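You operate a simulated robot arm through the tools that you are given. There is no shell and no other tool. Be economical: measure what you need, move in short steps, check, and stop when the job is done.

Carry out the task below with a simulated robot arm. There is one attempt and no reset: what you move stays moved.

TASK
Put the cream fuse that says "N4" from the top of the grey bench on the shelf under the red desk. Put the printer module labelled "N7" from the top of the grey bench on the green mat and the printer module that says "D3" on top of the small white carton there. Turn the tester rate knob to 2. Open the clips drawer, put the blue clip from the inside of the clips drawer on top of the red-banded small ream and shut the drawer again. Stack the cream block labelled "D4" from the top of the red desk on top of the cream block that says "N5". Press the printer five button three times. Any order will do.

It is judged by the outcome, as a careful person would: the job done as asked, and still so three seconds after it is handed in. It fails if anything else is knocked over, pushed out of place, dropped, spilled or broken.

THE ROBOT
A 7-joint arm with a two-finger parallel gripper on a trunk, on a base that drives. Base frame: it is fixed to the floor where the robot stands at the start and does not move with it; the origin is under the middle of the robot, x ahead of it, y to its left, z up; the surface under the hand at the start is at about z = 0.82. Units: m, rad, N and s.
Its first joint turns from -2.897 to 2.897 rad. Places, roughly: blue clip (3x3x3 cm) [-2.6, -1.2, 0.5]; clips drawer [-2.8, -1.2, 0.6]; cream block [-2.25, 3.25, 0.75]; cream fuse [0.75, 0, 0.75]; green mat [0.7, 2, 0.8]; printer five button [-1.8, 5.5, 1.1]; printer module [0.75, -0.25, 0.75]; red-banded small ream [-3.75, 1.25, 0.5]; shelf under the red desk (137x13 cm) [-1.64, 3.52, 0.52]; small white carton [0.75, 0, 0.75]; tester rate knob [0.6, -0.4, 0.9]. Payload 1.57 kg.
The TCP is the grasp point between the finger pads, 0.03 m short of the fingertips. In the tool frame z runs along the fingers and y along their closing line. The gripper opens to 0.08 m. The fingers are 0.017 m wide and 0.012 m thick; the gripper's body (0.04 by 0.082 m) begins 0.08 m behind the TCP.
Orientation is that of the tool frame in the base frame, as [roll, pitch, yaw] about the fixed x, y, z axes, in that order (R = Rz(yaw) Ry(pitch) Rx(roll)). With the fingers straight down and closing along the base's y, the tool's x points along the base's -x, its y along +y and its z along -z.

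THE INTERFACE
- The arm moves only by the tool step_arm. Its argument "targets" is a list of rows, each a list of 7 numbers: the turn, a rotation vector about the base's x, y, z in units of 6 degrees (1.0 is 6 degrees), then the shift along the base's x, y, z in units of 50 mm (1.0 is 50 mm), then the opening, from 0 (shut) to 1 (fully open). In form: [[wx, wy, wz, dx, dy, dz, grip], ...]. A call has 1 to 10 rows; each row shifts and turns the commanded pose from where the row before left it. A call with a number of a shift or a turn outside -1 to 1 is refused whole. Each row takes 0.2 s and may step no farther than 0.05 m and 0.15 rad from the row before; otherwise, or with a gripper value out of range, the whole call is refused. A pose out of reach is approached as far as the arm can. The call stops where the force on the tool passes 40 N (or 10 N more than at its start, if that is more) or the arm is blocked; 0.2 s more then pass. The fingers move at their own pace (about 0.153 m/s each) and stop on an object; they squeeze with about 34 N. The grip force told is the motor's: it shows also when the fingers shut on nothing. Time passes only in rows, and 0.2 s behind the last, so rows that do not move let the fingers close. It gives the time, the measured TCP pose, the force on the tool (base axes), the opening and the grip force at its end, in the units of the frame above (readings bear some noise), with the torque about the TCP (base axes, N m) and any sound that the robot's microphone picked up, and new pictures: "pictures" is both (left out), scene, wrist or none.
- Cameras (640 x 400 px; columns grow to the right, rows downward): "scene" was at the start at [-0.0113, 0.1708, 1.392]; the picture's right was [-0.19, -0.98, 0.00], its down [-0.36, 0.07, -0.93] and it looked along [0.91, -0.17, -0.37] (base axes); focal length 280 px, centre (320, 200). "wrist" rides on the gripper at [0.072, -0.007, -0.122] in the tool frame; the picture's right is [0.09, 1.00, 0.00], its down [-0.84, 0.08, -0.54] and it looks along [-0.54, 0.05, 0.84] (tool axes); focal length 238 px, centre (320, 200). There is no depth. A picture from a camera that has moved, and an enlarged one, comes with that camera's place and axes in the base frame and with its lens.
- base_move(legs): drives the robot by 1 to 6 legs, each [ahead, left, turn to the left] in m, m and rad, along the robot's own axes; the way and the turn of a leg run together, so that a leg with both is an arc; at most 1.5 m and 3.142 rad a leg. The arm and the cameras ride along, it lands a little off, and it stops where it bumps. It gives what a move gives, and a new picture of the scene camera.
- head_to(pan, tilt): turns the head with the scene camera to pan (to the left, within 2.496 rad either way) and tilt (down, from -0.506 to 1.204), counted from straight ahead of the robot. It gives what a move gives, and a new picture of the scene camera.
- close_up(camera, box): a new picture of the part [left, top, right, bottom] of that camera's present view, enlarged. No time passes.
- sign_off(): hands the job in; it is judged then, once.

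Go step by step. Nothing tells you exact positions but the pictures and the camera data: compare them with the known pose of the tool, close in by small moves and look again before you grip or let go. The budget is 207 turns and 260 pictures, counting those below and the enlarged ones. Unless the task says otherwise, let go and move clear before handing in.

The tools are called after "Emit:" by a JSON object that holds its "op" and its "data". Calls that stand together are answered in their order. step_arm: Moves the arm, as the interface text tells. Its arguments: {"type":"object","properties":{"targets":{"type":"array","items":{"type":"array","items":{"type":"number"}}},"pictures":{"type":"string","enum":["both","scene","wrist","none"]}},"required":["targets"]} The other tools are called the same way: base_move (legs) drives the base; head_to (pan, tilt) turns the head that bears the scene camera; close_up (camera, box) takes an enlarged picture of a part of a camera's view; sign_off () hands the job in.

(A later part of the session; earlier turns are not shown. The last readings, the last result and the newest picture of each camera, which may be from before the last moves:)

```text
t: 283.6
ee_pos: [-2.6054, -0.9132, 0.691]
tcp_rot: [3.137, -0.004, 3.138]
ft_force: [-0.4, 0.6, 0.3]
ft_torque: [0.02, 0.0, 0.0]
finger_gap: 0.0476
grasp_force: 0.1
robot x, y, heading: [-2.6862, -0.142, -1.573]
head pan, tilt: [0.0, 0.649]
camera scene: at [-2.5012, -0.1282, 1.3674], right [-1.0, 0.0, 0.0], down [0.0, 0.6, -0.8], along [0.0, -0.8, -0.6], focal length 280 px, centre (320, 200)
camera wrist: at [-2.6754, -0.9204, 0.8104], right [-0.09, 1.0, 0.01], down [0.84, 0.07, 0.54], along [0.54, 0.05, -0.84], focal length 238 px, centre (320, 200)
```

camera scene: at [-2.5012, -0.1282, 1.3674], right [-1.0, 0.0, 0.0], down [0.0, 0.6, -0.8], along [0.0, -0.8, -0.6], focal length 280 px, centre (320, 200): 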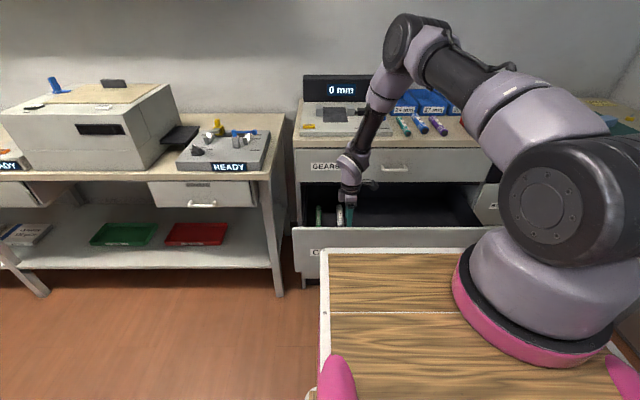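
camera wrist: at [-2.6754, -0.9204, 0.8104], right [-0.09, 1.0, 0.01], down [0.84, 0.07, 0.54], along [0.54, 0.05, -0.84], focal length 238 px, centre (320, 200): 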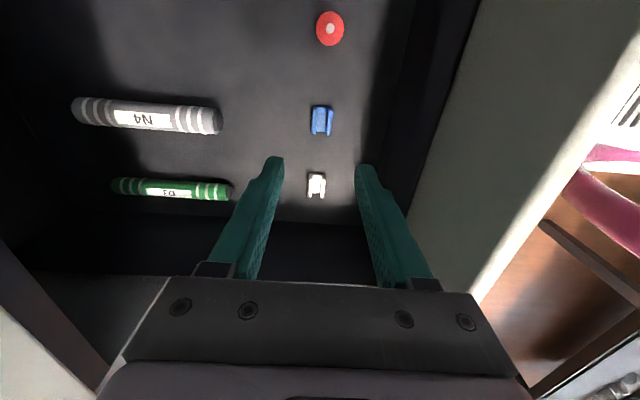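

Emit:
{"op": "step_arm", "data": {"targets": [[0, 0, 0, 0.05, 0.05, -0.7, 0.6], [0, 0, 0, 0, 0, -0.7, 0.6], [0, 0, 0, 0, 0, -0.7, 0.6]]}}

Emit:
{"op": "close_up", "data": {"camera": "scene", "box": [280, 120, 440, 260]}}

```text
t: 284.4
ee_pos: [-2.5996, -0.9103, 0.5863]
tcp_rot: [3.135, -0.004, 3.136]
ft_force: [0.2, -0.7, 0.5]
ft_torque: [-0.01, -0.02, 0.0]
finger_gap: 0.0479
grasp_force: 0.1
robot x, y, heading: [-2.6879, -0.1398, -1.572]
head pan, tilt: [0.0, 0.649]
camera scene: at [-2.5011, -0.1283, 1.3674], right [-1.0, 0.0, 0.0], down [0.0, 0.6, -0.8], along [0.0, -0.8, -0.6], focal length 280 px, centre (320, 200)
camera wrist: at [-2.6716, -0.9175, 0.7064], right [-0.09, 1.0, 0.01], down [0.84, 0.07, 0.54], along [0.54, 0.05, -0.84], focal length 238 px, centre (320, 200)
```

scene: 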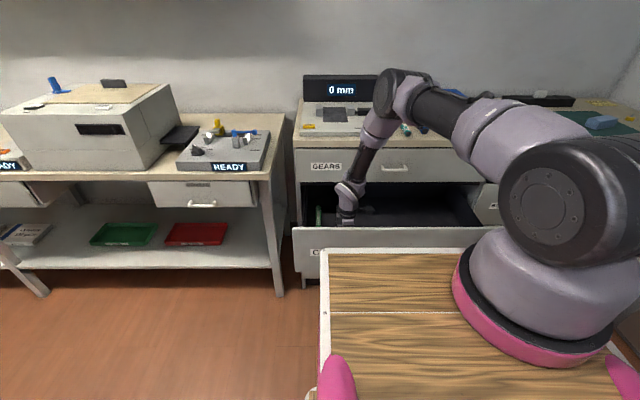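
wrist: 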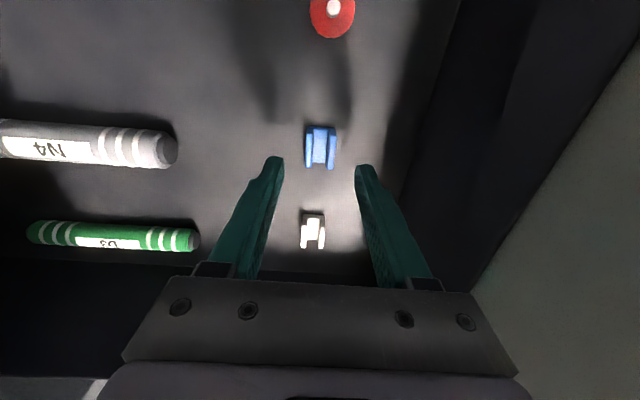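

```text
2.86 times, centred on (360, 190) of scene
camera zoom: at [-2.5011, -0.1283, 1.3674], right [-1.0, 0.0, 0.0], down [0.0, 0.6, -0.8], along [0.0, -0.8, -0.6], focal length 799 px, centre (206, 229)
```

zoom: 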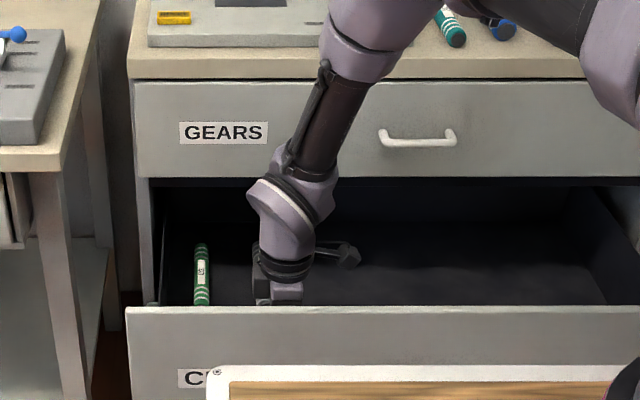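

Wrist clears. Lower to the clip and grip.

Emit:
{"op": "step_arm", "data": {"targets": [[0, 0, 0, -0.07, 0, -0.5, 0.6], [0, 0, 0, 0, 0, -0.4, 0.6], [0, 0, 0, 0, 0, -0.2, 0.6]], "pictures": "wrist"}}

```text
t: 285.2
ee_pos: [-2.6055, -0.916, 0.5376]
tcp_rot: [3.141, -0.003, 3.136]
ft_force: [-3.1, 0.0, 15.4]
ft_torque: [0.41, -0.02, 0.1]
finger_gap: 0.0472
grasp_force: 0.2
robot x, y, heading: [-2.689, -0.1407, -1.576]
head pan, tilt: [0.0, 0.649]
stopped in row 3: the force on the tool passed its limit at 55 N (the readings are from after the stop); the commanded pose is now the measured one
camera wrist: at [-2.6761, -0.9226, 0.6584], right [-0.09, 1.0, 0.0], down [0.84, 0.07, 0.54], along [0.54, 0.04, -0.84], focal length 238 px, centre (320, 200)
```

wrist: 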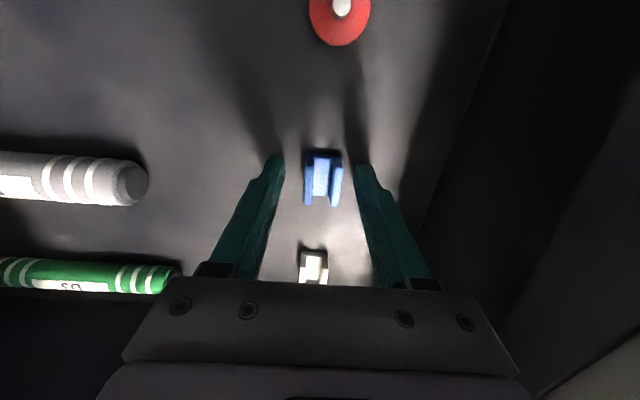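

The fingertips reached the drawer floor, level with the clip. Rise 3 mm and close.

Emit:
{"op": "step_arm", "data": {"targets": [[0, 0, 0, -0.06, 0, 0.07, 0.6], [0, 0, 0, 0, 0, 0, 0], [0, 0, 0, 0, 0, 0, 0]], "pictures": "wrist"}}

```text
t: 286.0
ee_pos: [-2.6076, -0.915, 0.5398]
tcp_rot: [-3.14, -0.003, 3.137]
ft_force: [0.0, 0.1, -0.2]
ft_torque: [-0.02, 0.02, -0.01]
finger_gap: 0.0224
grasp_force: 33.5
robot x, y, heading: [-2.6883, -0.1395, -1.571]
head pan, tilt: [0.0, 0.649]
camera wrist: at [-2.6787, -0.9218, 0.6605], right [-0.09, 1.0, 0.0], down [0.84, 0.07, 0.54], along [0.54, 0.05, -0.84], focal length 238 px, centre (320, 200)
```

wrist: 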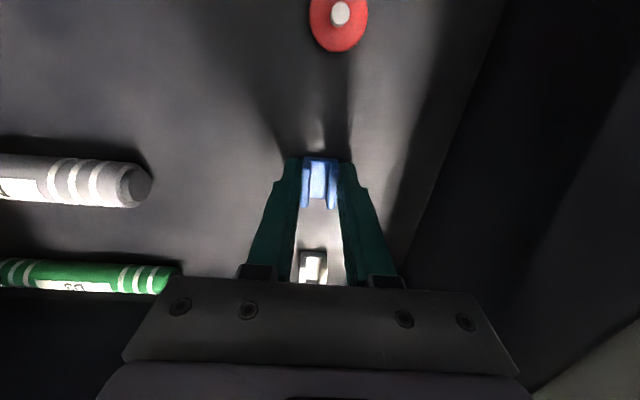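

Clip held. Lift straight out.

Emit:
{"op": "step_arm", "data": {"targets": [[0, 0, 0, 0, 0, 0.6, 0], [0, 0, 0, 0, 0, 0.9, 0], [0, 0, 0, 0, 0, 0.9, 0], [0, 0, 0, 0, 0, 0.9, 0], [0, 0, 0, 0, 0, 0.9, 0], [0, 0, 0, 0, 0, 0.9, 0], [0, 0, 0, 0, 0, 0.9, 0], [0, 0, 0, 0, 0, 0.9, 0], [0, 0, 0, 0, 0, 0.9, 0], [0, 0, 0, 0, 0, 0.9, 0]]}}

```text
t: 288.2
ee_pos: [-2.6072, -0.9157, 0.9746]
tcp_rot: [3.139, -0.003, 3.137]
ft_force: [-0.1, -0.5, -0.3]
ft_torque: [0.02, -0.03, 0.02]
finger_gap: 0.0224
grasp_force: 34.1
robot x, y, heading: [-2.6887, -0.138, -1.57]
head pan, tilt: [0.0, 0.649]
camera scene: at [-2.5011, -0.129, 1.3674], right [-1.0, 0.0, 0.0], down [0.0, 0.6, -0.8], along [0.0, -0.8, -0.6], focal length 280 px, centre (320, 200)
camera wrist: at [-2.6788, -0.9216, 1.0958], right [-0.09, 1.0, 0.0], down [0.84, 0.07, 0.54], along [0.54, 0.05, -0.84], focal length 238 px, centre (320, 200)
```

scene: 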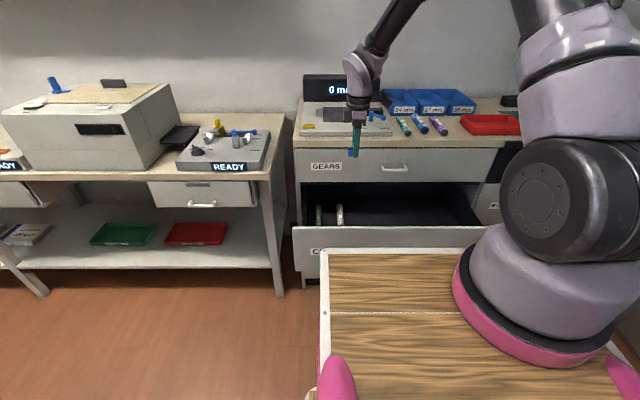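
wrist: 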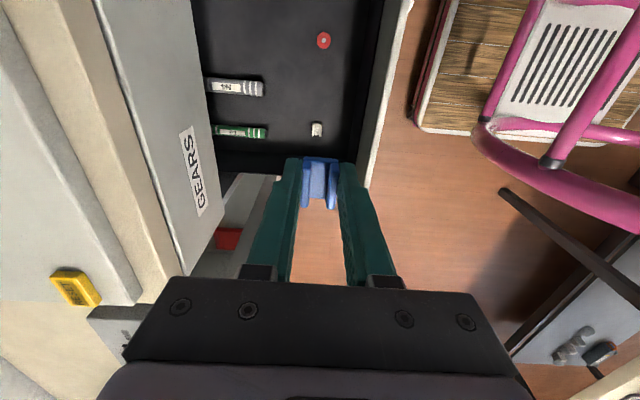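

The clip is out. While here I'll shut the drawer, pushing with the outside of the finger and the clip protected inside the grip. First move back clear of the drawer front.

Emit:
{"op": "step_arm", "data": {"targets": [[0, 0, 0, -0.4, 0.5, 0, 0], [0, 0, 0, -0.4, 0.5, 0, 0], [0, 0, 0, -0.4, 0.5, 0, 0], [0, 0, 0, -0.3, 0.5, 0, 0]], "pictures": "none"}}

```text
t: 289.2
ee_pos: [-2.6849, -0.8168, 0.9751]
tcp_rot: [3.141, -0.002, 3.134]
ft_force: [0.7, -0.1, -1.1]
ft_torque: [0.01, -0.02, 0.0]
finger_gap: 0.0224
grasp_force: 33.8
robot x, y, heading: [-2.6929, -0.1431, -1.567]
head pan, tilt: [0.0, 0.649]
```

Emit:
{"op": "base_move", "data": {"legs": [[-0.12, 0, 0]]}}

```text
t: 290.4
ee_pos: [-2.6838, -0.6978, 0.9759]
tcp_rot: [-3.14, -0.004, 3.133]
ft_force: [0.6, -0.3, 0.2]
ft_torque: [-0.04, 0.03, 0.01]
finger_gap: 0.0223
grasp_force: 34.2
robot x, y, heading: [-2.6874, -0.0208, -1.572]
head pan, tilt: [0.0, 0.649]
camera scene: at [-2.5012, -0.0098, 1.3674], right [-1.0, 0.0, 0.0], down [0.0, 0.6, -0.8], along [0.0, -0.8, -0.6], focal length 280 px, centre (320, 200)
```

scene: 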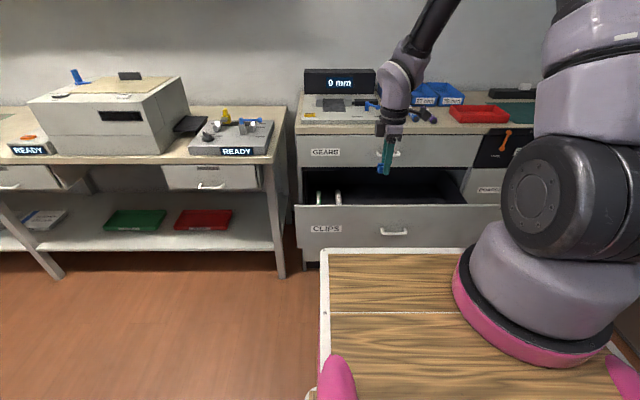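

Emit:
{"op": "step_arm", "data": {"targets": [[-0.6, 0, 0, 0, 0, -0.9, 0], [-0.6, 0, 0, 0, 0, -0.9, 0], [-0.6, 0, 0, 0.1, 0, -0.9, 0], [-0.6, 0, 0, 0.1, 0, -0.9, 0], [-0.6, 0, 0, 0.1, 0, -0.9, 0], [-0.5, 0, 0, 0, 0, -0.9, 0], [0, 0, 0, 0, 0, -0.9, 0]], "pictures": "scene"}}

```text
t: 292.0
ee_pos: [-2.6689, -0.6961, 0.6598]
tcp_rot: [-2.773, -0.002, 3.134]
ft_force: [-0.2, -0.4, -0.3]
ft_torque: [-0.01, 0.02, -0.04]
finger_gap: 0.0223
grasp_force: 33.4
robot x, y, heading: [-2.6871, -0.0187, -1.575]
head pan, tilt: [0.0, 0.649]
camera scene: at [-2.5012, -0.0097, 1.3674], right [-1.0, 0.0, 0.0], down [0.0, 0.6, -0.8], along [0.0, -0.8, -0.6], focal length 280 px, centre (320, 200)
```

scene: 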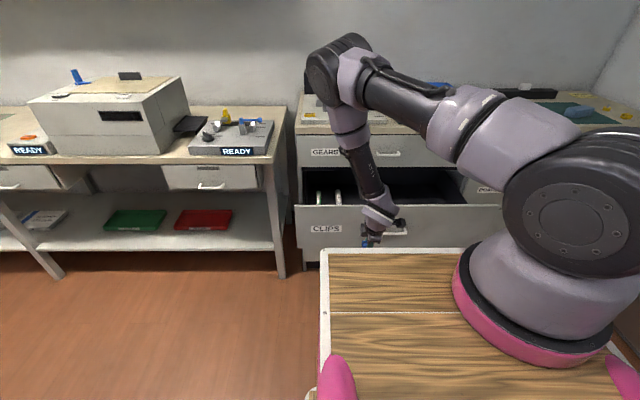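

Emit:
{"op": "base_move", "data": {"legs": [[0.32, 0, 0]]}}

```text
t: 294.1
ee_pos: [-2.6731, -1.0129, 0.6586]
tcp_rot: [-2.775, -0.001, 3.128]
ft_force: [-0.4, -0.1, 0.4]
ft_torque: [0.0, 0.0, 0.01]
finger_gap: 0.0224
grasp_force: 33.8
robot x, y, heading: [-2.689, -0.3393, -1.581]
head pan, tilt: [0.0, 0.649]
camera scene: at [-2.502, -0.328, 1.3674], right [-1.0, 0.01, 0.0], down [0.0, 0.6, -0.8], along [0.0, -0.8, -0.6], focal length 280 px, centre (320, 200)
```

scene: 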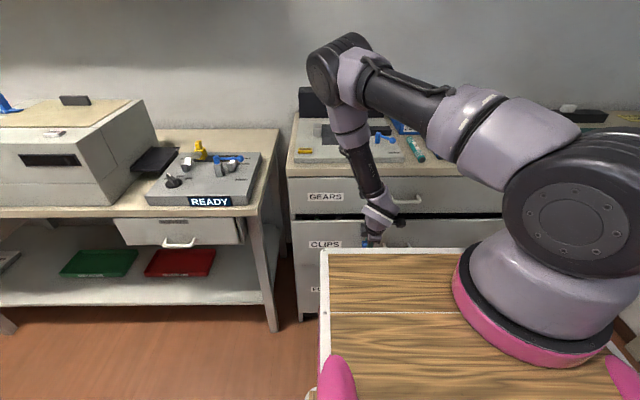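

Nearly shut. Push the last few centimetres with the arm.

Emit:
{"op": "step_arm", "data": {"targets": [[0, 0, 0, 0, -0.2, 0, 0], [0, 0, 0, 0, -0.2, 0, 0], [0, 0, 0, 0, -0.15, 0, 0], [0, 0, 0, 0, -0.1, 0, 0], [0, 0, 0, 0, -0.1, 0, 0]], "pictures": "none"}}

```text
t: 295.4
ee_pos: [-2.673, -1.0445, 0.6593]
tcp_rot: [-2.784, -0.003, 3.131]
ft_force: [0.0, 6.5, 0.4]
ft_torque: [0.09, -0.01, 0.04]
finger_gap: 0.0224
grasp_force: 33.9
robot x, y, heading: [-2.6896, -0.3364, -1.578]
head pan, tilt: [0.0, 0.649]
stopped in row 5: the force on the tool passed its limit at 44 N (the readings are from after the stop); the commanded pose is now the measured one
```

The drawer hit its stop. Back away.

Emit:
{"op": "base_move", "data": {"legs": [[-0.4, 0, 0]]}}

Emit:
{"op": "close_up", "data": {"camera": "scene", "box": [260, 80, 500, 260]}}

```text
t: 297.8
ee_pos: [-2.6698, -0.6521, 0.658]
tcp_rot: [-2.784, -0.004, 3.132]
ft_force: [0.0, -0.2, 0.0]
ft_torque: [0.01, -0.01, 0.02]
finger_gap: 0.0225
grasp_force: 34.2
robot x, y, heading: [-2.6865, 0.0561, -1.569]
head pan, tilt: [0.0, 0.649]
camera scene: at [-2.5005, 0.0657, 1.3674], right [-1.0, 0.0, 0.0], down [0.0, 0.6, -0.8], along [0.0, -0.8, -0.6], focal length 280 px, centre (320, 200)
```

scene: 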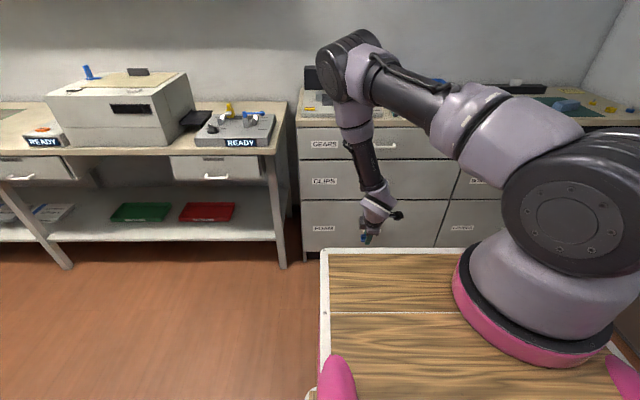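

```text
2.22 times, centred on (380, 170) of scene
camera zoom: at [-2.5005, 0.0657, 1.3674], right [-1.0, 0.0, 0.0], down [0.0, 0.6, -0.8], along [0.0, -0.8, -0.6], focal length 622 px, centre (187, 267)
```

zoom: 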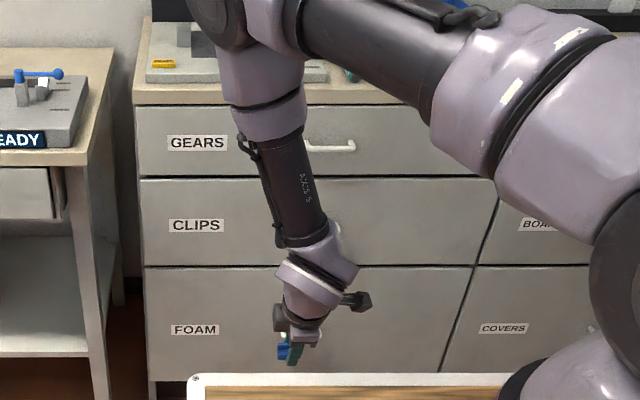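

The clips drawer is shut. Raise the arm, then drive to the ream's cabinet.

Emit:
{"op": "step_arm", "data": {"targets": [[0.3, 0, 0, 0, 0, 0.9, 0], [0.6, 0, 0, 0, 0, 0.9, 0], [0.6, 0, 0, 0, 0, 0.9, 0], [0.6, 0, 0, 0, 0, 0.9, 0], [0.6, 0, 0, 0, 0, 0.9, 0], [0.6, 0, 0, 0, 0, 0.9, 0], [0.2, 0, 0, 0, 0, 0.9, 0], [0, 0, 0, 0, 0, 0.9, 0], [0, 0, 0, 0, 0, 0.9, 0]], "pictures": "none"}}

```text
t: 299.8
ee_pos: [-2.6704, -0.652, 1.0637]
tcp_rot: [3.132, -0.005, 3.137]
ft_force: [-0.3, -0.3, -0.8]
ft_torque: [0.04, 0.0, 0.01]
finger_gap: 0.0224
grasp_force: 33.7
robot x, y, heading: [-2.686, 0.0559, -1.571]
head pan, tilt: [0.0, 0.649]
```

Emit:
{"op": "base_move", "data": {"legs": [[0, 0, -1.57], [0.25, 0, 0], [0, -1.05, 0]]}}

```text
t: 308.5
ee_pos: [-3.6333, 0.6757, 1.064]
tcp_rot: [3.134, 0.002, 1.581]
ft_force: [0.4, -0.9, -0.2]
ft_torque: [0.02, -0.04, -0.01]
finger_gap: 0.0227
grasp_force: 34.0
robot x, y, heading: [-2.9276, 0.7016, 3.135]
head pan, tilt: [0.0, 0.649]
stopped in leg 3: the robot was blocked; the commanded pose is now the measured one
camera scene: at [-2.9217, 0.507, 1.3674], right [0.01, 1.0, 0.0], down [0.6, -0.01, -0.8], along [-0.8, 0.01, -0.6], focal length 280 px, centre (320, 200)
```

scene: 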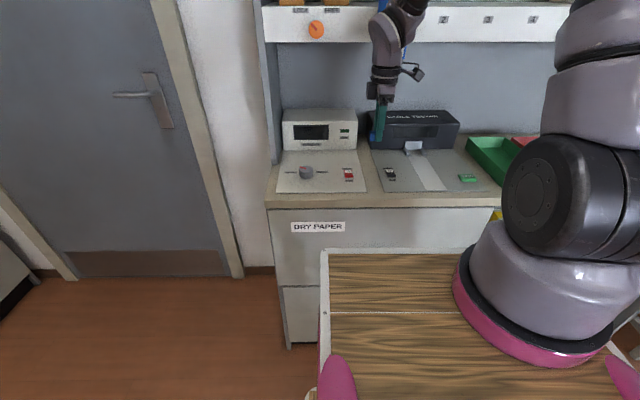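

Bumped lightly, probably a bin behind on the right. Ease back, move nearer the cabinet and look at what was touched.

Emit:
{"op": "base_move", "data": {"legs": [[0, 0.06, 0], [0.11, 0, 0.005]]}}

Emit:
{"op": "head_to", "data": {"pan": -2.3, "tilt": 0.75}}

```text
t: 310.1
ee_pos: [-3.6666, 0.616, 1.0638]
tcp_rot: [3.125, -0.003, 1.589]
ft_force: [0.0, -0.1, -0.3]
ft_torque: [-0.01, 0.01, 0.01]
finger_gap: 0.0225
grasp_force: 34.5
robot x, y, heading: [-2.98, 0.6398, 3.136]
head pan, tilt: [0.0, 0.649]
stopped in leg 2: the robot was blocked; the commanded pose is now the measured one
camera scene: at [-2.9632, 0.4492, 1.3675], right [0.01, 1.0, 0.0], down [0.6, -0.01, -0.8], along [-0.8, 0.01, -0.6], focal length 280 px, centre (320, 200)
```

scene: 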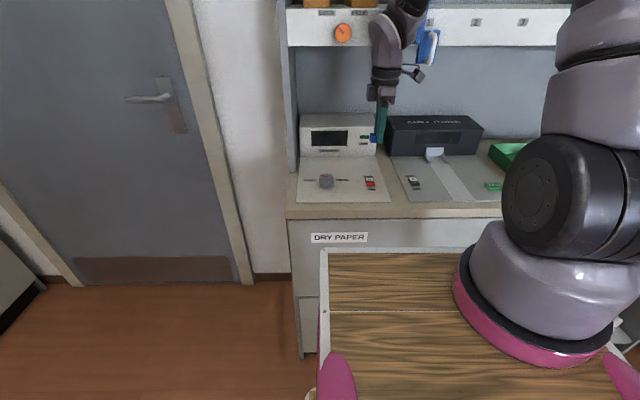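

```text
t: 312.2
ee_pos: [-3.6666, 0.6151, 1.0643]
tcp_rot: [3.125, -0.001, 1.587]
ft_force: [-0.3, 0.4, -0.1]
ft_torque: [-0.04, -0.02, 0.04]
finger_gap: 0.0223
grasp_force: 34.3
robot x, y, heading: [-2.9784, 0.639, 3.137]
head pan, tilt: [-2.3, 0.75]
camera scene: at [-2.8198, 0.5097, 1.3583], right [0.74, -0.67, 0.0], down [-0.46, -0.51, -0.73], along [0.49, 0.54, -0.68], focal length 280 px, centre (320, 200)
```

scene: 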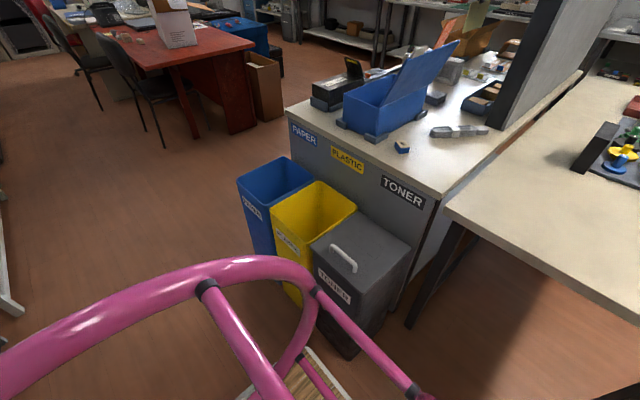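

The wrist was probably touching the wall shelf above the counter, not a bin; the bins look undisturbed. Retract the arm before moving further.

Emit:
{"op": "step_arm", "data": {"targets": [[0, 0, 0, 0.6, 0, 0, 0], [0, 0, 0, 0.6, 0, 0, 0], [0, 0, 0, 0.6, 0, 0, 0], [0, 0, -1, 0, 0, 0, 0], [0, 0, -1, 0, 0, 0, 0], [0, 0, -1, 0, 0, 0, 0], [0, 0, -1, 0, 0, 0, 0], [0, 0, -1, 0, 0, 0, 0], [0, 0, -1, 0, 0, 0, 0], [0, 0, -1, 0, 0, 0, 0]], "pictures": "none"}}

```text
t: 314.4
ee_pos: [-3.5807, 0.6149, 1.0614]
tcp_rot: [3.12, -0.002, 0.853]
ft_force: [-0.9, -0.1, -0.9]
ft_torque: [0.02, 0.0, -0.03]
finger_gap: 0.0224
grasp_force: 34.0
robot x, y, heading: [-2.9764, 0.6401, 3.133]
head pan, tilt: [-2.3, 0.75]
```

Emit:
{"op": "step_arm", "data": {"targets": [[0, 0, -1, 0, 0, 0, 0], [0, 0, -1, 0, 0, 0, 0], [0, 0, -1, 0, 0, 0, 0], [0, 0, -1, 0, 0, 0, 0], [0, 0, -1, 0, 0, 0, 0], [0, 0, -1, 0, 0, 0, 0], [0, 0, -1, 0, 0, 0, 0], [0, 0, -1, 0, 0, 0, 0]], "pictures": "none"}}

Emit:
{"op": "base_move", "data": {"legs": [[0, -0.55, 0]]}}

```text
t: 316.2
ee_pos: [-3.5806, 0.6145, 1.062]
tcp_rot: [3.12, -0.004, 0.013]
ft_force: [0.0, -0.2, -0.4]
ft_torque: [0.0, -0.02, 0.03]
finger_gap: 0.0224
grasp_force: 34.0
robot x, y, heading: [-2.9777, 0.6421, 3.132]
head pan, tilt: [-2.3, 0.75]
```

```text
t: 319.4
ee_pos: [-3.5751, 1.1702, 1.0621]
tcp_rot: [3.118, -0.003, 0.015]
ft_force: [-0.5, 0.2, 0.6]
ft_torque: [-0.02, -0.01, -0.02]
finger_gap: 0.0225
grasp_force: 34.7
robot x, y, heading: [-2.9709, 1.1974, 3.13]
head pan, tilt: [-2.3, 0.75]
camera scene: at [-2.82, 1.0632, 1.3588], right [0.74, -0.67, 0.0], down [-0.46, -0.5, -0.73], along [0.49, 0.54, -0.68], focal length 280 px, centre (320, 200)
```

scene: 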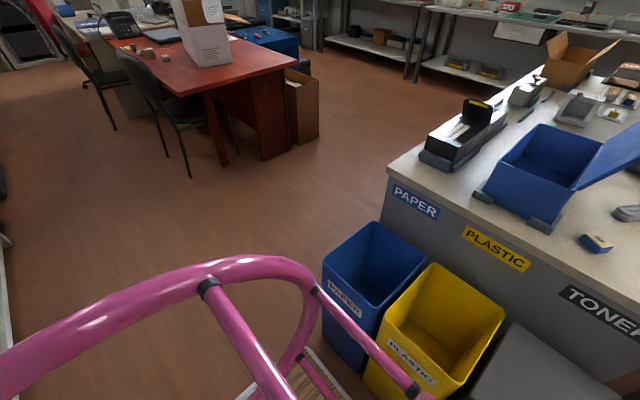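

Emit:
{"op": "head_to", "data": {"pan": 0.1, "tilt": 0.85}}

Emit:
{"op": "close_up", "data": {"camera": "scene", "box": [220, 60, 480, 260]}}

```text
t: 321.6
ee_pos: [-3.5764, 1.1686, 1.0615]
tcp_rot: [3.12, -0.001, 0.015]
ft_force: [0.3, 0.1, 0.0]
ft_torque: [0.01, -0.02, 0.01]
finger_gap: 0.0227
grasp_force: 34.1
robot x, y, heading: [-2.9722, 1.196, 3.13]
head pan, tilt: [0.099, 0.85]
camera scene: at [-2.9538, 0.995, 1.3508], right [-0.09, 1.0, 0.0], down [0.75, 0.07, -0.66], along [-0.66, -0.06, -0.75], focal length 280 px, centre (320, 200)
```

scene: 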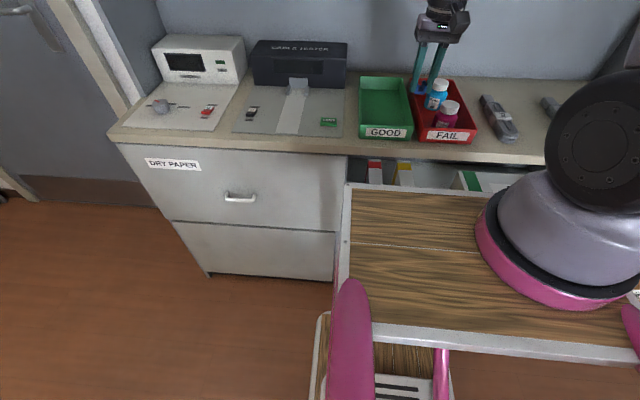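

```text
2.00 times, centred on (350, 160) of scene
camera zoom: at [-2.9538, 0.995, 1.3508], right [-0.09, 1.0, 0.0], down [0.75, 0.07, -0.66], along [-0.66, -0.06, -0.75], focal length 560 px, centre (260, 280)
```

zoom: 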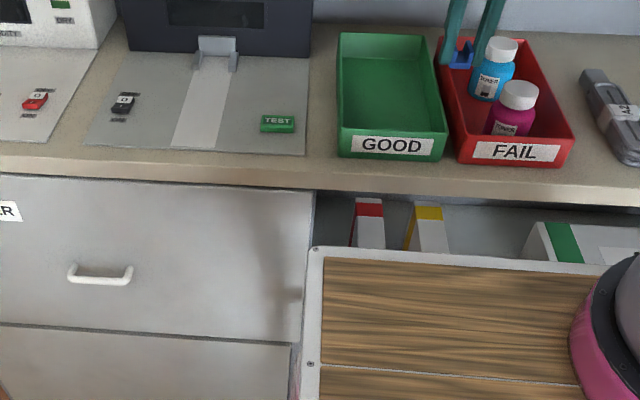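

The ream stands like a book under the counter with its top near z≈0.6, so the clip needs a pitched regrasp to be set down level. Reposition diagonally, where both the free counter end and the ream can be reached.

Emit:
{"op": "base_move", "data": {"legs": [[-0.07, -0.46, 0], [0, 0, 0.6]]}}

```text
t: 326.0
ee_pos: [-3.3818, 1.2966, 1.0618]
tcp_rot: [3.122, -0.002, 0.617]
ft_force: [0.2, -1.0, -0.9]
ft_torque: [-0.03, 0.01, -0.02]
finger_gap: 0.0225
grasp_force: 34.0
robot x, y, heading: [-2.8921, 1.6593, -2.546]
head pan, tilt: [0.099, 0.85]
camera scene: at [-2.7718, 1.5062, 1.3508], right [-0.64, 0.77, 0.0], down [0.58, 0.48, -0.66], along [-0.51, -0.42, -0.75], focal length 280 px, centre (320, 200)
```

scene: 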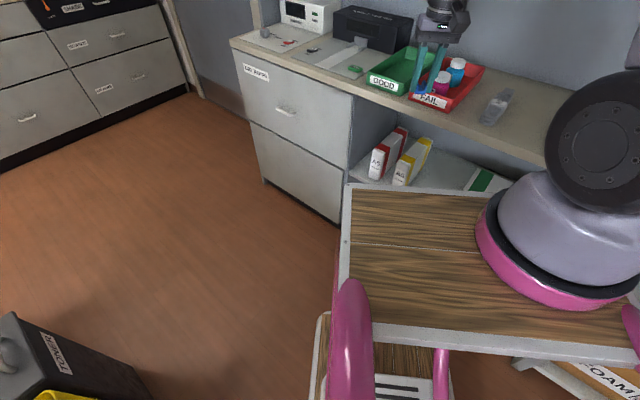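

Emit:
{"op": "close_up", "data": {"camera": "scene", "box": [340, 100, 500, 200]}}

```text
4.00 times, centred on (420, 150) of scene
camera zoom: at [-2.7718, 1.5062, 1.3508], right [-0.64, 0.77, 0.0], down [0.58, 0.48, -0.66], along [-0.51, -0.42, -0.75], focal length 1119 px, centre (-80, 400)
```

zoom: 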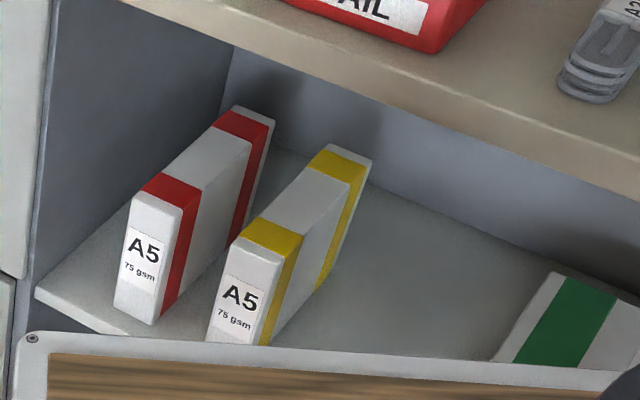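

Clear view now: the ream's top is at z≈0.65, x -3.60 to -3.80, y≈1.127 and 5 cm wide. First set the clip on the free end of the counter for a regrasp; move there.

Emit:
{"op": "step_arm", "data": {"targets": [[0, 0, -0.65, -0.1, 0.9, 0, 0], [0, 0, -0.65, -0.1, 0.9, 0, 0], [0, 0, -0.65, -0.1, 0.9, 0, 0], [0, 0, -0.65, -0.1, 0.9, 0, 0], [0, 0, -0.65, -0.1, 0.9, 0, 0], [0, 0, -0.65, -0.1, 0.9, 0, 0], [0, 0, -0.65, -0.1, 0.9, 0, 0], [0, 0, -0.65, -0.1, 0.9, 0, 0], [0, 0, -0.65, -0.1, 0.9, 0, 0], [0, 0, 0, -0.6, 0.3, 0, 0]], "pictures": "wrist"}}

```text
t: 328.2
ee_pos: [-3.4734, 1.7107, 1.0672]
tcp_rot: [3.119, -0.003, 0.005]
ft_force: [0.3, 0.3, 0.5]
ft_torque: [0.03, 0.04, 0.02]
finger_gap: 0.0225
grasp_force: 34.0
out of reach, approached as far as the arm can: row 5, 6
robot x, y, heading: [-2.8978, 1.6611, -2.547]
head pan, tilt: [0.099, 0.85]
camera wrist: at [-3.401, 1.7206, 1.1864], right [0.1, -1.0, 0.02], down [-0.84, -0.07, 0.54], along [-0.54, -0.07, -0.84], focal length 238 px, centre (320, 200)
```

wrist: 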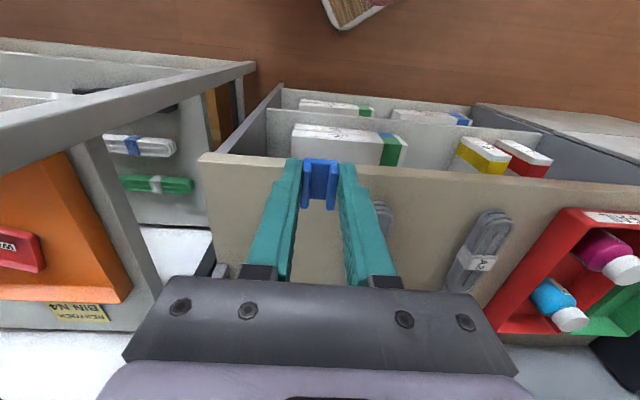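

The counter's free end shows clearly. Move over (-3.62, 1.735) and lower.

Emit:
{"op": "step_arm", "data": {"targets": [[0, 0, 0, -0.73, 0.12, 0, 0], [0, 0, 0, -0.73, 0.12, 0, 0], [0, 0, 0, -0.73, 0.12, 0, 0], [0, 0, 0, -0.73, 0.12, 0, 0], [0, 0, 0, 0, 0, -0.9, 0], [0, 0, 0, 0, 0, -0.9, 0], [0, 0, 0, 0, 0, -0.6, 0]], "pictures": "wrist"}}

```text
t: 329.8
ee_pos: [-3.6227, 1.7357, 0.9478]
tcp_rot: [3.121, -0.001, 0.006]
ft_force: [0.2, -1.1, 0.0]
ft_torque: [0.0, 0.01, 0.07]
finger_gap: 0.0225
grasp_force: 34.2
robot x, y, heading: [-2.8987, 1.6595, -2.547]
head pan, tilt: [0.099, 0.85]
camera wrist: at [-3.5505, 1.746, 1.0674], right [0.1, -0.99, 0.02], down [-0.84, -0.07, 0.54], along [-0.54, -0.07, -0.84], focal length 238 px, centre (320, 200)
```

wrist: 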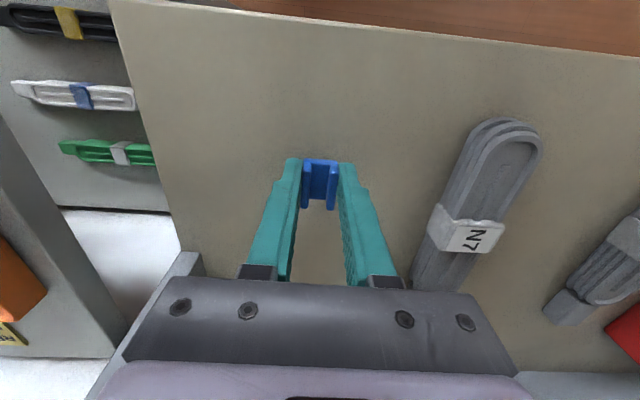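

Emit:
{"op": "step_arm", "data": {"targets": [[0, 0, 0, 0, 0, -0.4, 0], [0, 0, 0, 0, 0, -0.2, 0], [0, 0, 0, 0, 0, -0.1, 0]], "pictures": "none"}}

```text
t: 330.3
ee_pos: [-3.6227, 1.7349, 0.9315]
tcp_rot: [3.119, 0.002, 0.001]
ft_force: [8.4, -0.7, 20.0]
ft_torque: [0.25, -0.27, -0.2]
finger_gap: 0.0226
grasp_force: 34.2
robot x, y, heading: [-2.8974, 1.6588, -2.546]
head pan, tilt: [0.099, 0.85]
stopped in row 2: the force on the tool passed its limit at 59 N (the readings are from after the stop); the commanded pose is now the measured one
```

Contact: the counter is at z≈0.90. Release, rise, and pitch the hand 50° for a level-preserving regrasp.

Emit:
{"op": "step_arm", "data": {"targets": [[0, 0, 0, 0, 0, 0.02, 0], [0, 0, 0, 0, 0, 0, 0.6], [0, 0, 0, 0, 0, 0, 0.6], [0, 0, 0, 0, 0, 0.6, 0.6], [0, 0, 0, 0, 0, 0.8, 0.6]], "pictures": "none"}}

```text
t: 331.5
ee_pos: [-3.6232, 1.7377, 1.001]
tcp_rot: [3.122, 0.002, 0.004]
ft_force: [0.3, -0.2, -0.1]
ft_torque: [-0.01, -0.03, 0.02]
finger_gap: 0.0481
grasp_force: 0.1
robot x, y, heading: [-2.8981, 1.6613, -2.552]
head pan, tilt: [0.099, 0.85]
```

Emit:
{"op": "step_arm", "data": {"targets": [[0, 0.93, 0, 0.2, 0, 0, 0.6], [0, 0.93, 0, 0.2, 0, 0, 0.6], [0, 0.93, 0, 0.2, 0, 0, 0.6], [0, 0.93, 0, 0.2, 0, 0, 0.6], [0, 0.93, 0, 0.2, 0, 0, 0.6], [0, 0.93, 0, 0, 0, 0, 0.6], [0, 0.93, 0, 0, 0, 0, 0.6], [0, 0.93, 0, 0, 0, 0, 0.6], [0, 0.93, 0, 0, 0, 0, 0.6]], "pictures": "wrist"}}

```text
t: 333.5
ee_pos: [-3.5896, 1.7429, 0.9984]
tcp_rot: [3.124, 0.881, 0.006]
ft_force: [-0.5, 0.0, -0.8]
ft_torque: [0.01, -0.03, -0.01]
finger_gap: 0.0481
grasp_force: 0.1
out of reach, approached as far as the arm can: row 8, 9
robot x, y, heading: [-2.9003, 1.6602, -2.545]
head pan, tilt: [0.099, 0.85]
camera wrist: at [-3.4497, 1.7526, 1.0186], right [0.08, -1.0, -0.06], down [-0.12, -0.07, 0.99], along [-0.99, -0.07, -0.12], focal length 238 px, centre (320, 200)
```

wrist: 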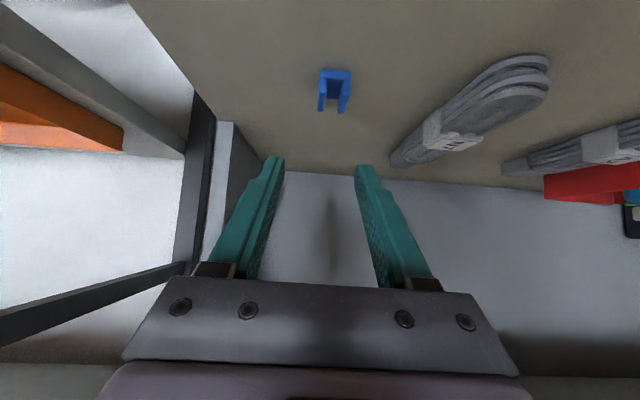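

Emit:
{"op": "step_arm", "data": {"targets": [[0, 0, 0, -0.12, -0.16, -0.5, 0.6], [0, 0, 0, -0.1, 0, -0.5, 0.6], [0, 0, 0, 0, 0, -0.3, 0.6]], "pictures": "wrist"}}

```text
t: 334.3
ee_pos: [-3.5999, 1.7343, 0.9329]
tcp_rot: [3.125, 0.876, 0.007]
ft_force: [-0.3, 0.4, -0.4]
ft_torque: [-0.02, 0.0, 0.04]
finger_gap: 0.0479
grasp_force: 0.0
robot x, y, heading: [-2.9012, 1.6585, -2.546]
head pan, tilt: [0.099, 0.85]
camera wrist: at [-3.46, 1.7436, 0.9537], right [0.08, -1.0, -0.06], down [-0.12, -0.07, 0.99], along [-0.99, -0.07, -0.12], focal length 238 px, centre (320, 200)
```

wrist: 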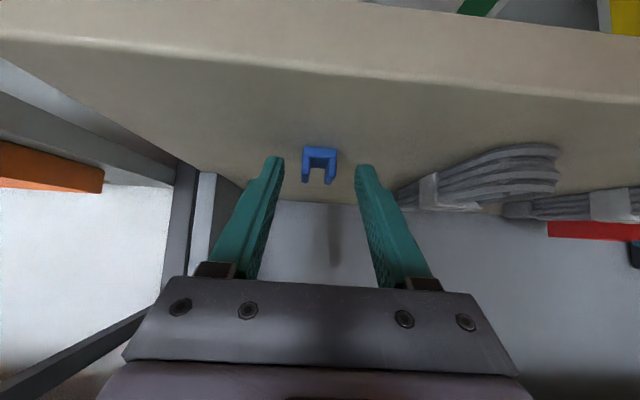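

Emit:
{"op": "step_arm", "data": {"targets": [[0, 0, 0, -0.1, 0, -0.06, 0.6], [0, 0, 0, -0.04, 0, 0, 0.3], [0, 0, 0, 0, 0, 0, 0], [0, 0, 0, 0, 0, 0, 0]], "pictures": "wrist"}}

```text
t: 335.3
ee_pos: [-3.6073, 1.734, 0.9314]
tcp_rot: [3.127, 0.877, 0.006]
ft_force: [-0.5, 0.4, 0.0]
ft_torque: [0.0, 0.03, -0.02]
finger_gap: 0.0225
grasp_force: 34.0
robot x, y, heading: [-2.8982, 1.6601, -2.549]
head pan, tilt: [0.099, 0.85]
camera wrist: at [-3.4679, 1.7443, 0.9507], right [0.08, -1.0, -0.06], down [-0.12, -0.07, 0.99], along [-0.99, -0.07, -0.12], focal length 238 px, centre (320, 200)
```

wrist: 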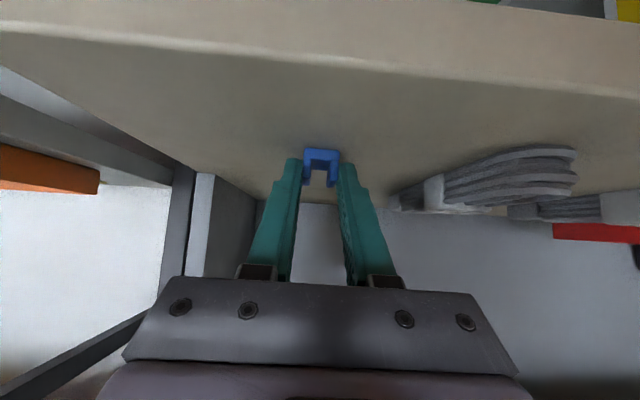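

The clip is regrasped level. Lift, back out, and travel along to the ream.

Emit:
{"op": "step_arm", "data": {"targets": [[0, 0, 0, 0, 0, 0.5, 0], [0, 0, 0, 0.3, 0, 0.8, 0], [0, 0, 0, 0.7, 0, 0.6, 0], [0, 0, 0, 0.9, 0, 0, 0], [0, 0, 0, 0.9, -0.3, 0, 0], [0, 0, 0, 0.9, -0.3, 0, 0], [0, 0, 0, 0.3, -0.9, 0, 0], [0, 0, 0, 0, -0.95, 0, 0], [0, 0, 0, 0, -0.95, 0, 0], [0, 0, 0, 0, -0.95, 0, 0]], "pictures": "none"}}

```text
t: 337.5
ee_pos: [-3.6199, 1.626, 1.0097]
tcp_rot: [3.124, 0.877, 0.005]
ft_force: [0.8, 0.7, -0.1]
ft_torque: [-0.03, 0.0, 0.06]
finger_gap: 0.0224
grasp_force: 33.7
out of reach, approached as far as the arm can: row 3, 4, 5, 6, 7, 8, 9, 10
robot x, y, heading: [-2.8944, 1.6608, -2.552]
head pan, tilt: [0.099, 0.85]
```

Emit:
{"op": "step_arm", "data": {"targets": [[0, 0, 0, 0, 0, 0.75, 0], [0, 0, 0, 0, 0, 0.75, 0], [0, 0, 0, 0, 0, 0.7, 0], [0, 0, 0, 0, -0.9, 0, 0], [0, 0, 0, 0, -0.9, 0, 0], [0, 0, 0, 0, -0.9, 0, 0], [0, 0, 0, 0, -0.9, 0, 0], [0, 0, 0, 0, -0.9, 0, 0], [0, 0, 0, 0, -0.9, 0, 0]], "pictures": "none"}}

```text
t: 339.5
ee_pos: [-3.6193, 1.3552, 1.1174]
tcp_rot: [3.125, 0.877, 0.005]
ft_force: [0.5, 0.4, 0.8]
ft_torque: [0.01, 0.0, 0.03]
finger_gap: 0.0226
grasp_force: 33.9
robot x, y, heading: [-2.8969, 1.6586, -2.547]
head pan, tilt: [0.099, 0.85]
```

Emit:
{"op": "step_arm", "data": {"targets": [[0, 0, 0, 0.5, -0.8, 0, 0], [0, 0, 0, 0.5, -0.8, 0, 0], [0, 0, 0, 0.5, -0.8, 0, 0], [0, 0, 0, 0.5, -0.8, 0, 0], [0, 0, 0, 0.55, -0.8, 0, 0], [0, 0, 0, 0.6, -0.7, 0, 0]], "pictures": "scene"}}

```text
t: 340.9
ee_pos: [-3.4641, 1.1213, 1.1188]
tcp_rot: [3.125, 0.879, 0.007]
ft_force: [-0.3, 0.3, -0.5]
ft_torque: [-0.02, -0.02, 0.03]
finger_gap: 0.0225
grasp_force: 33.5
robot x, y, heading: [-2.8982, 1.6552, -2.548]
head pan, tilt: [0.099, 0.85]
camera scene: at [-2.7722, 1.5066, 1.3509], right [-0.64, 0.77, 0.0], down [0.58, 0.48, -0.66], along [-0.51, -0.42, -0.75], focal length 280 px, centre (320, 200)
```

scene: 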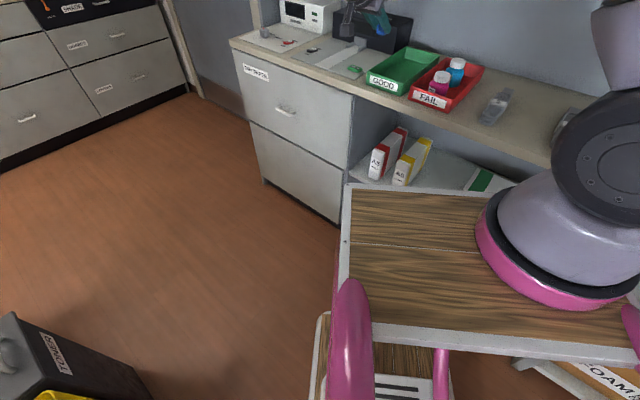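

Emit:
{"op": "step_arm", "data": {"targets": [[0, 0, 0, 0, 0, -0.9, 0], [0, 0, 0, 0, 0, -0.9, 0], [0, 0, 0, 0, 0, -0.9, 0], [0, 0, 0, 0, 0, -0.9, 0], [0, 0, 0, 0, 0, -0.9, 0], [0, 0, 0, 0, 0, -0.9, 0], [0, 0, 0, 0, 0, -0.9, 0]], "pictures": "wrist"}}

```text
t: 342.5
ee_pos: [-3.4656, 1.1188, 0.8015]
tcp_rot: [3.125, 0.879, 0.006]
ft_force: [0.2, 0.2, 0.9]
ft_torque: [0.02, -0.02, -0.02]
finger_gap: 0.0223
grasp_force: 33.9
robot x, y, heading: [-2.8986, 1.6552, -2.548]
head pan, tilt: [0.099, 0.85]
camera wrist: at [-3.3244, 1.1285, 0.8228], right [0.08, -1.0, -0.06], down [-0.12, -0.07, 0.99], along [-0.99, -0.07, -0.12], focal length 238 px, centre (320, 200)
```

wrist: 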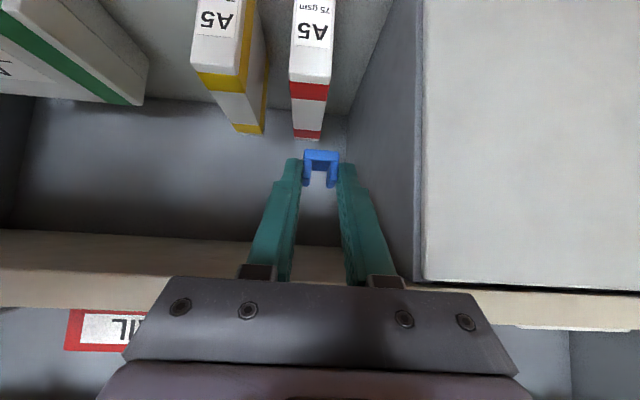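

The wrist view shows the red-banded ream's top directly ahead. Align in y, lower to 0.725 and move in.

Emit:
{"op": "step_arm", "data": {"targets": [[0, 0, 0, 0, 0.2, -0.75, 0], [0, 0, 0, 0, 0, -0.75, 0], [0, 0, 0, -0.8, 0, 0, 0], [0, 0, 0, -0.8, 0, 0, 0], [0, 0, 0, -0.8, 0, 0, 0]], "pictures": "wrist"}}

```text
t: 343.7
ee_pos: [-3.5821, 1.1295, 0.7317]
tcp_rot: [3.126, 0.88, 0.01]
ft_force: [0.9, -0.5, 0.1]
ft_torque: [0.01, 0.02, -0.03]
finger_gap: 0.0223
grasp_force: 33.9
robot x, y, heading: [-2.8991, 1.6591, -2.552]
head pan, tilt: [0.099, 0.85]
camera wrist: at [-3.4423, 1.1396, 0.7519], right [0.08, -0.99, -0.06], down [-0.12, -0.07, 0.99], along [-0.99, -0.07, -0.12], focal length 238 px, centre (320, 200)
```

wrist: 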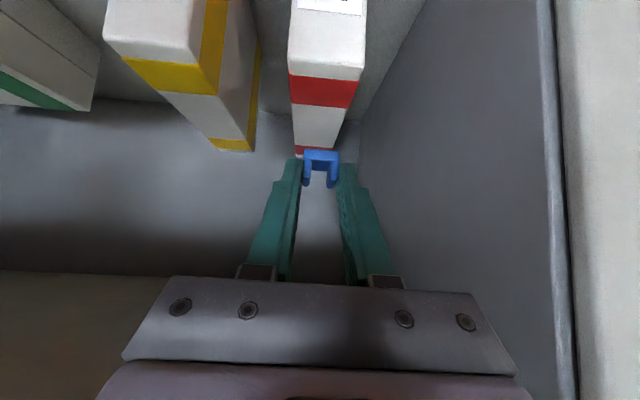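

Emit:
{"op": "step_arm", "data": {"targets": [[0, 0, 0, -0.85, 0.02, -0.2, 0], [0, 0, 0, 0, 0, -0.4, 0], [0, 0, 0, 0, 0, -0.2, 0]], "pictures": "wrist"}}

```text
t: 344.5
ee_pos: [-3.6254, 1.1319, 0.689]
tcp_rot: [3.127, 0.877, 0.007]
ft_force: [0.7, 0.8, -0.1]
ft_torque: [-0.02, 0.01, -0.01]
finger_gap: 0.0224
grasp_force: 34.0
robot x, y, heading: [-2.8999, 1.6588, -2.554]
head pan, tilt: [0.099, 0.85]
camera wrist: at [-3.4851, 1.1413, 0.7096], right [0.08, -1.0, -0.06], down [-0.12, -0.07, 0.99], along [-0.99, -0.07, -0.12], focal length 238 px, centre (320, 200)
```

wrist: 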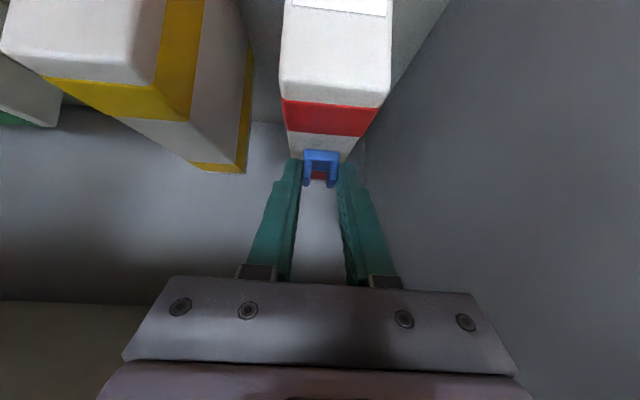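

Emit:
{"op": "step_arm", "data": {"targets": [[0, 0, 0, 0, 0, -0.08, 0], [0, 0, 0, 0, 0, -0.06, 0]], "pictures": "none"}}

```text
t: 345.1
ee_pos: [-3.6249, 1.1315, 0.6808]
tcp_rot: [3.125, 0.876, 0.006]
ft_force: [-0.5, -0.6, 0.5]
ft_torque: [0.0, -0.02, 0.01]
finger_gap: 0.0221
grasp_force: 34.1
robot x, y, heading: [-2.8989, 1.6612, -2.549]
head pan, tilt: [0.099, 0.85]
```

Emit:
{"op": "step_arm", "data": {"targets": [[0, 0, 0, 0, 0, -0.06, 0], [0, 0, 0, 0, 0, -0.05, 0]], "pictures": "none"}}

```text
t: 345.7
ee_pos: [-3.6259, 1.1316, 0.6786]
tcp_rot: [3.122, 0.884, 0.008]
ft_force: [6.3, 2.5, 27.3]
ft_torque: [0.12, 0.32, -0.04]
finger_gap: 0.0225
grasp_force: 34.1
robot x, y, heading: [-2.9018, 1.6575, -2.552]
head pan, tilt: [0.099, 0.85]
```

Contact with the ream top. Ease off and release.

Emit:
{"op": "step_arm", "data": {"targets": [[0, 0, 0, 0, 0, 0.03, 0], [0, 0, 0, 0, 0, 0, 0.45], [0, 0, 0, 0, 0, 0, 0.45], [0, 0, 0, 0.1, 0, 0.3, 0.45], [0, 0, 0, 0.4, 0, 0.4, 0.45]], "pictures": "wrist"}}

```text
t: 346.9
ee_pos: [-3.6004, 1.1314, 0.7123]
tcp_rot: [3.126, 0.877, 0.005]
ft_force: [-0.4, 0.5, -0.4]
ft_torque: [0.0, 0.0, 0.02]
finger_gap: 0.0362
grasp_force: 0.0
robot x, y, heading: [-2.8954, 1.6591, -2.547]
head pan, tilt: [0.099, 0.85]
camera wrist: at [-3.4592, 1.1412, 0.7327], right [0.08, -1.0, -0.06], down [-0.12, -0.07, 0.99], along [-0.99, -0.07, -0.12], focal length 238 px, centre (320, 200)
```

wrist: 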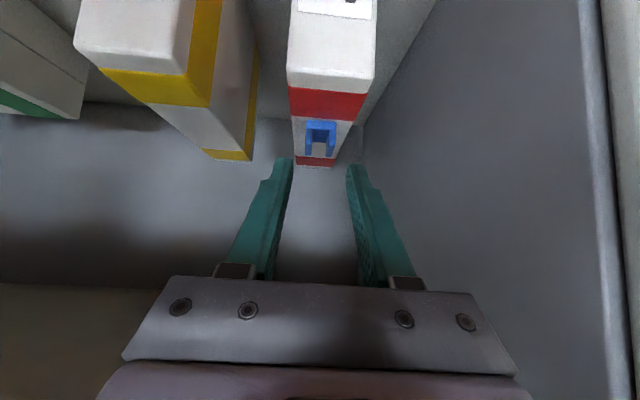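

The clip is on top of the ream. Retreat straight out, then up.

Emit:
{"op": "step_arm", "data": {"targets": [[0, 0, 0, 0.9, 0, 0, 0.45], [0, 0, 0, 0.9, 0, 0, 0.45], [0, 0, 0, 0.9, 0, 0, 0.45], [0, 0, 0, 0, 0, 0.9, 0.45], [0, 0, 0, 0, 0, 0.9, 0.45], [0, -0.5, 0, 0, 0, 0.9, 0.45], [0, -0.8, 0, 0, 0, 0.9, 0.45], [0, -0.9, 0, 0, 0, 0.9, 0.45], [0, -0.9, 0, 0, 0, 0.9, 0.45], [0, -0.9, 0, 0, 0, 0.9, 0.45]], "pictures": "none"}}

```text
t: 349.1
ee_pos: [-3.462, 1.1297, 1.0282]
tcp_rot: [3.123, 0.457, 0.008]
ft_force: [-0.3, -1.8, -0.2]
ft_torque: [0.03, 0.05, -0.03]
finger_gap: 0.0361
grasp_force: 0.2
robot x, y, heading: [-2.8956, 1.6591, -2.547]
head pan, tilt: [0.099, 0.85]
```

Emit:
{"op": "step_arm", "data": {"targets": [[0, -0.9, 0, 0.5, 0.3, 0.5, 0.2], [0, -0.9, 0, 0.5, 0.3, 0.5, 0], [0, -0.9, 0, 0.3, 0.2, 0.5, 0], [0, -0.9, 0, 0, 0, 0.5, 0], [0, -0.75, 0, 0, 0, 0, 0]], "pictures": "none"}}

```text
t: 350.3
ee_pos: [-3.3987, 1.1715, 1.1287]
tcp_rot: [3.119, 0.002, 0.007]
ft_force: [1.3, -0.9, 0.2]
ft_torque: [0.03, 0.04, 0.01]
finger_gap: 0.0
grasp_force: 21.5
robot x, y, heading: [-2.9048, 1.6615, -2.548]
head pan, tilt: [0.099, 0.85]
```

Emit:
{"op": "base_move", "data": {"legs": [[-0.25, 0, 0], [0, 0, -0.6], [0, -0.3, 0], [-1.35, 0, 0], [-1.3, 0, 0]]}}

```text
t: 367.7
ee_pos: [-0.7647, 1.9617, 1.1283]
tcp_rot: [3.12, 0.002, -0.593]
ft_force: [0.2, -0.5, -1.3]
ft_torque: [-0.01, -0.04, -0.02]
finger_gap: 0.0
grasp_force: 21.4
robot x, y, heading: [-0.0749, 2.0804, 3.137]
head pan, tilt: [0.099, 0.85]
camera scene: at [-0.0575, 1.8818, 1.3508], right [-0.09, 1.0, 0.0], down [0.75, 0.07, -0.66], along [-0.66, -0.06, -0.75], focal length 280 px, centre (320, 200)
```

scene: 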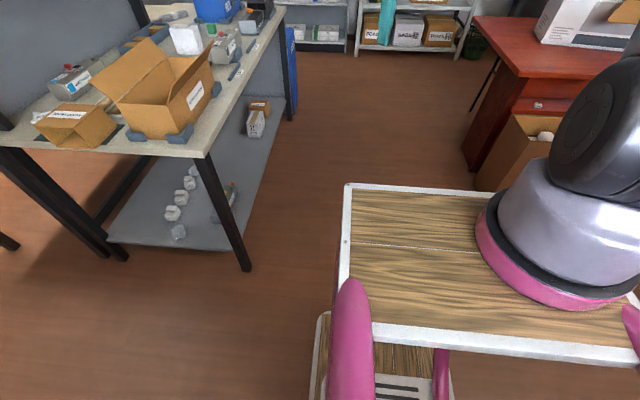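

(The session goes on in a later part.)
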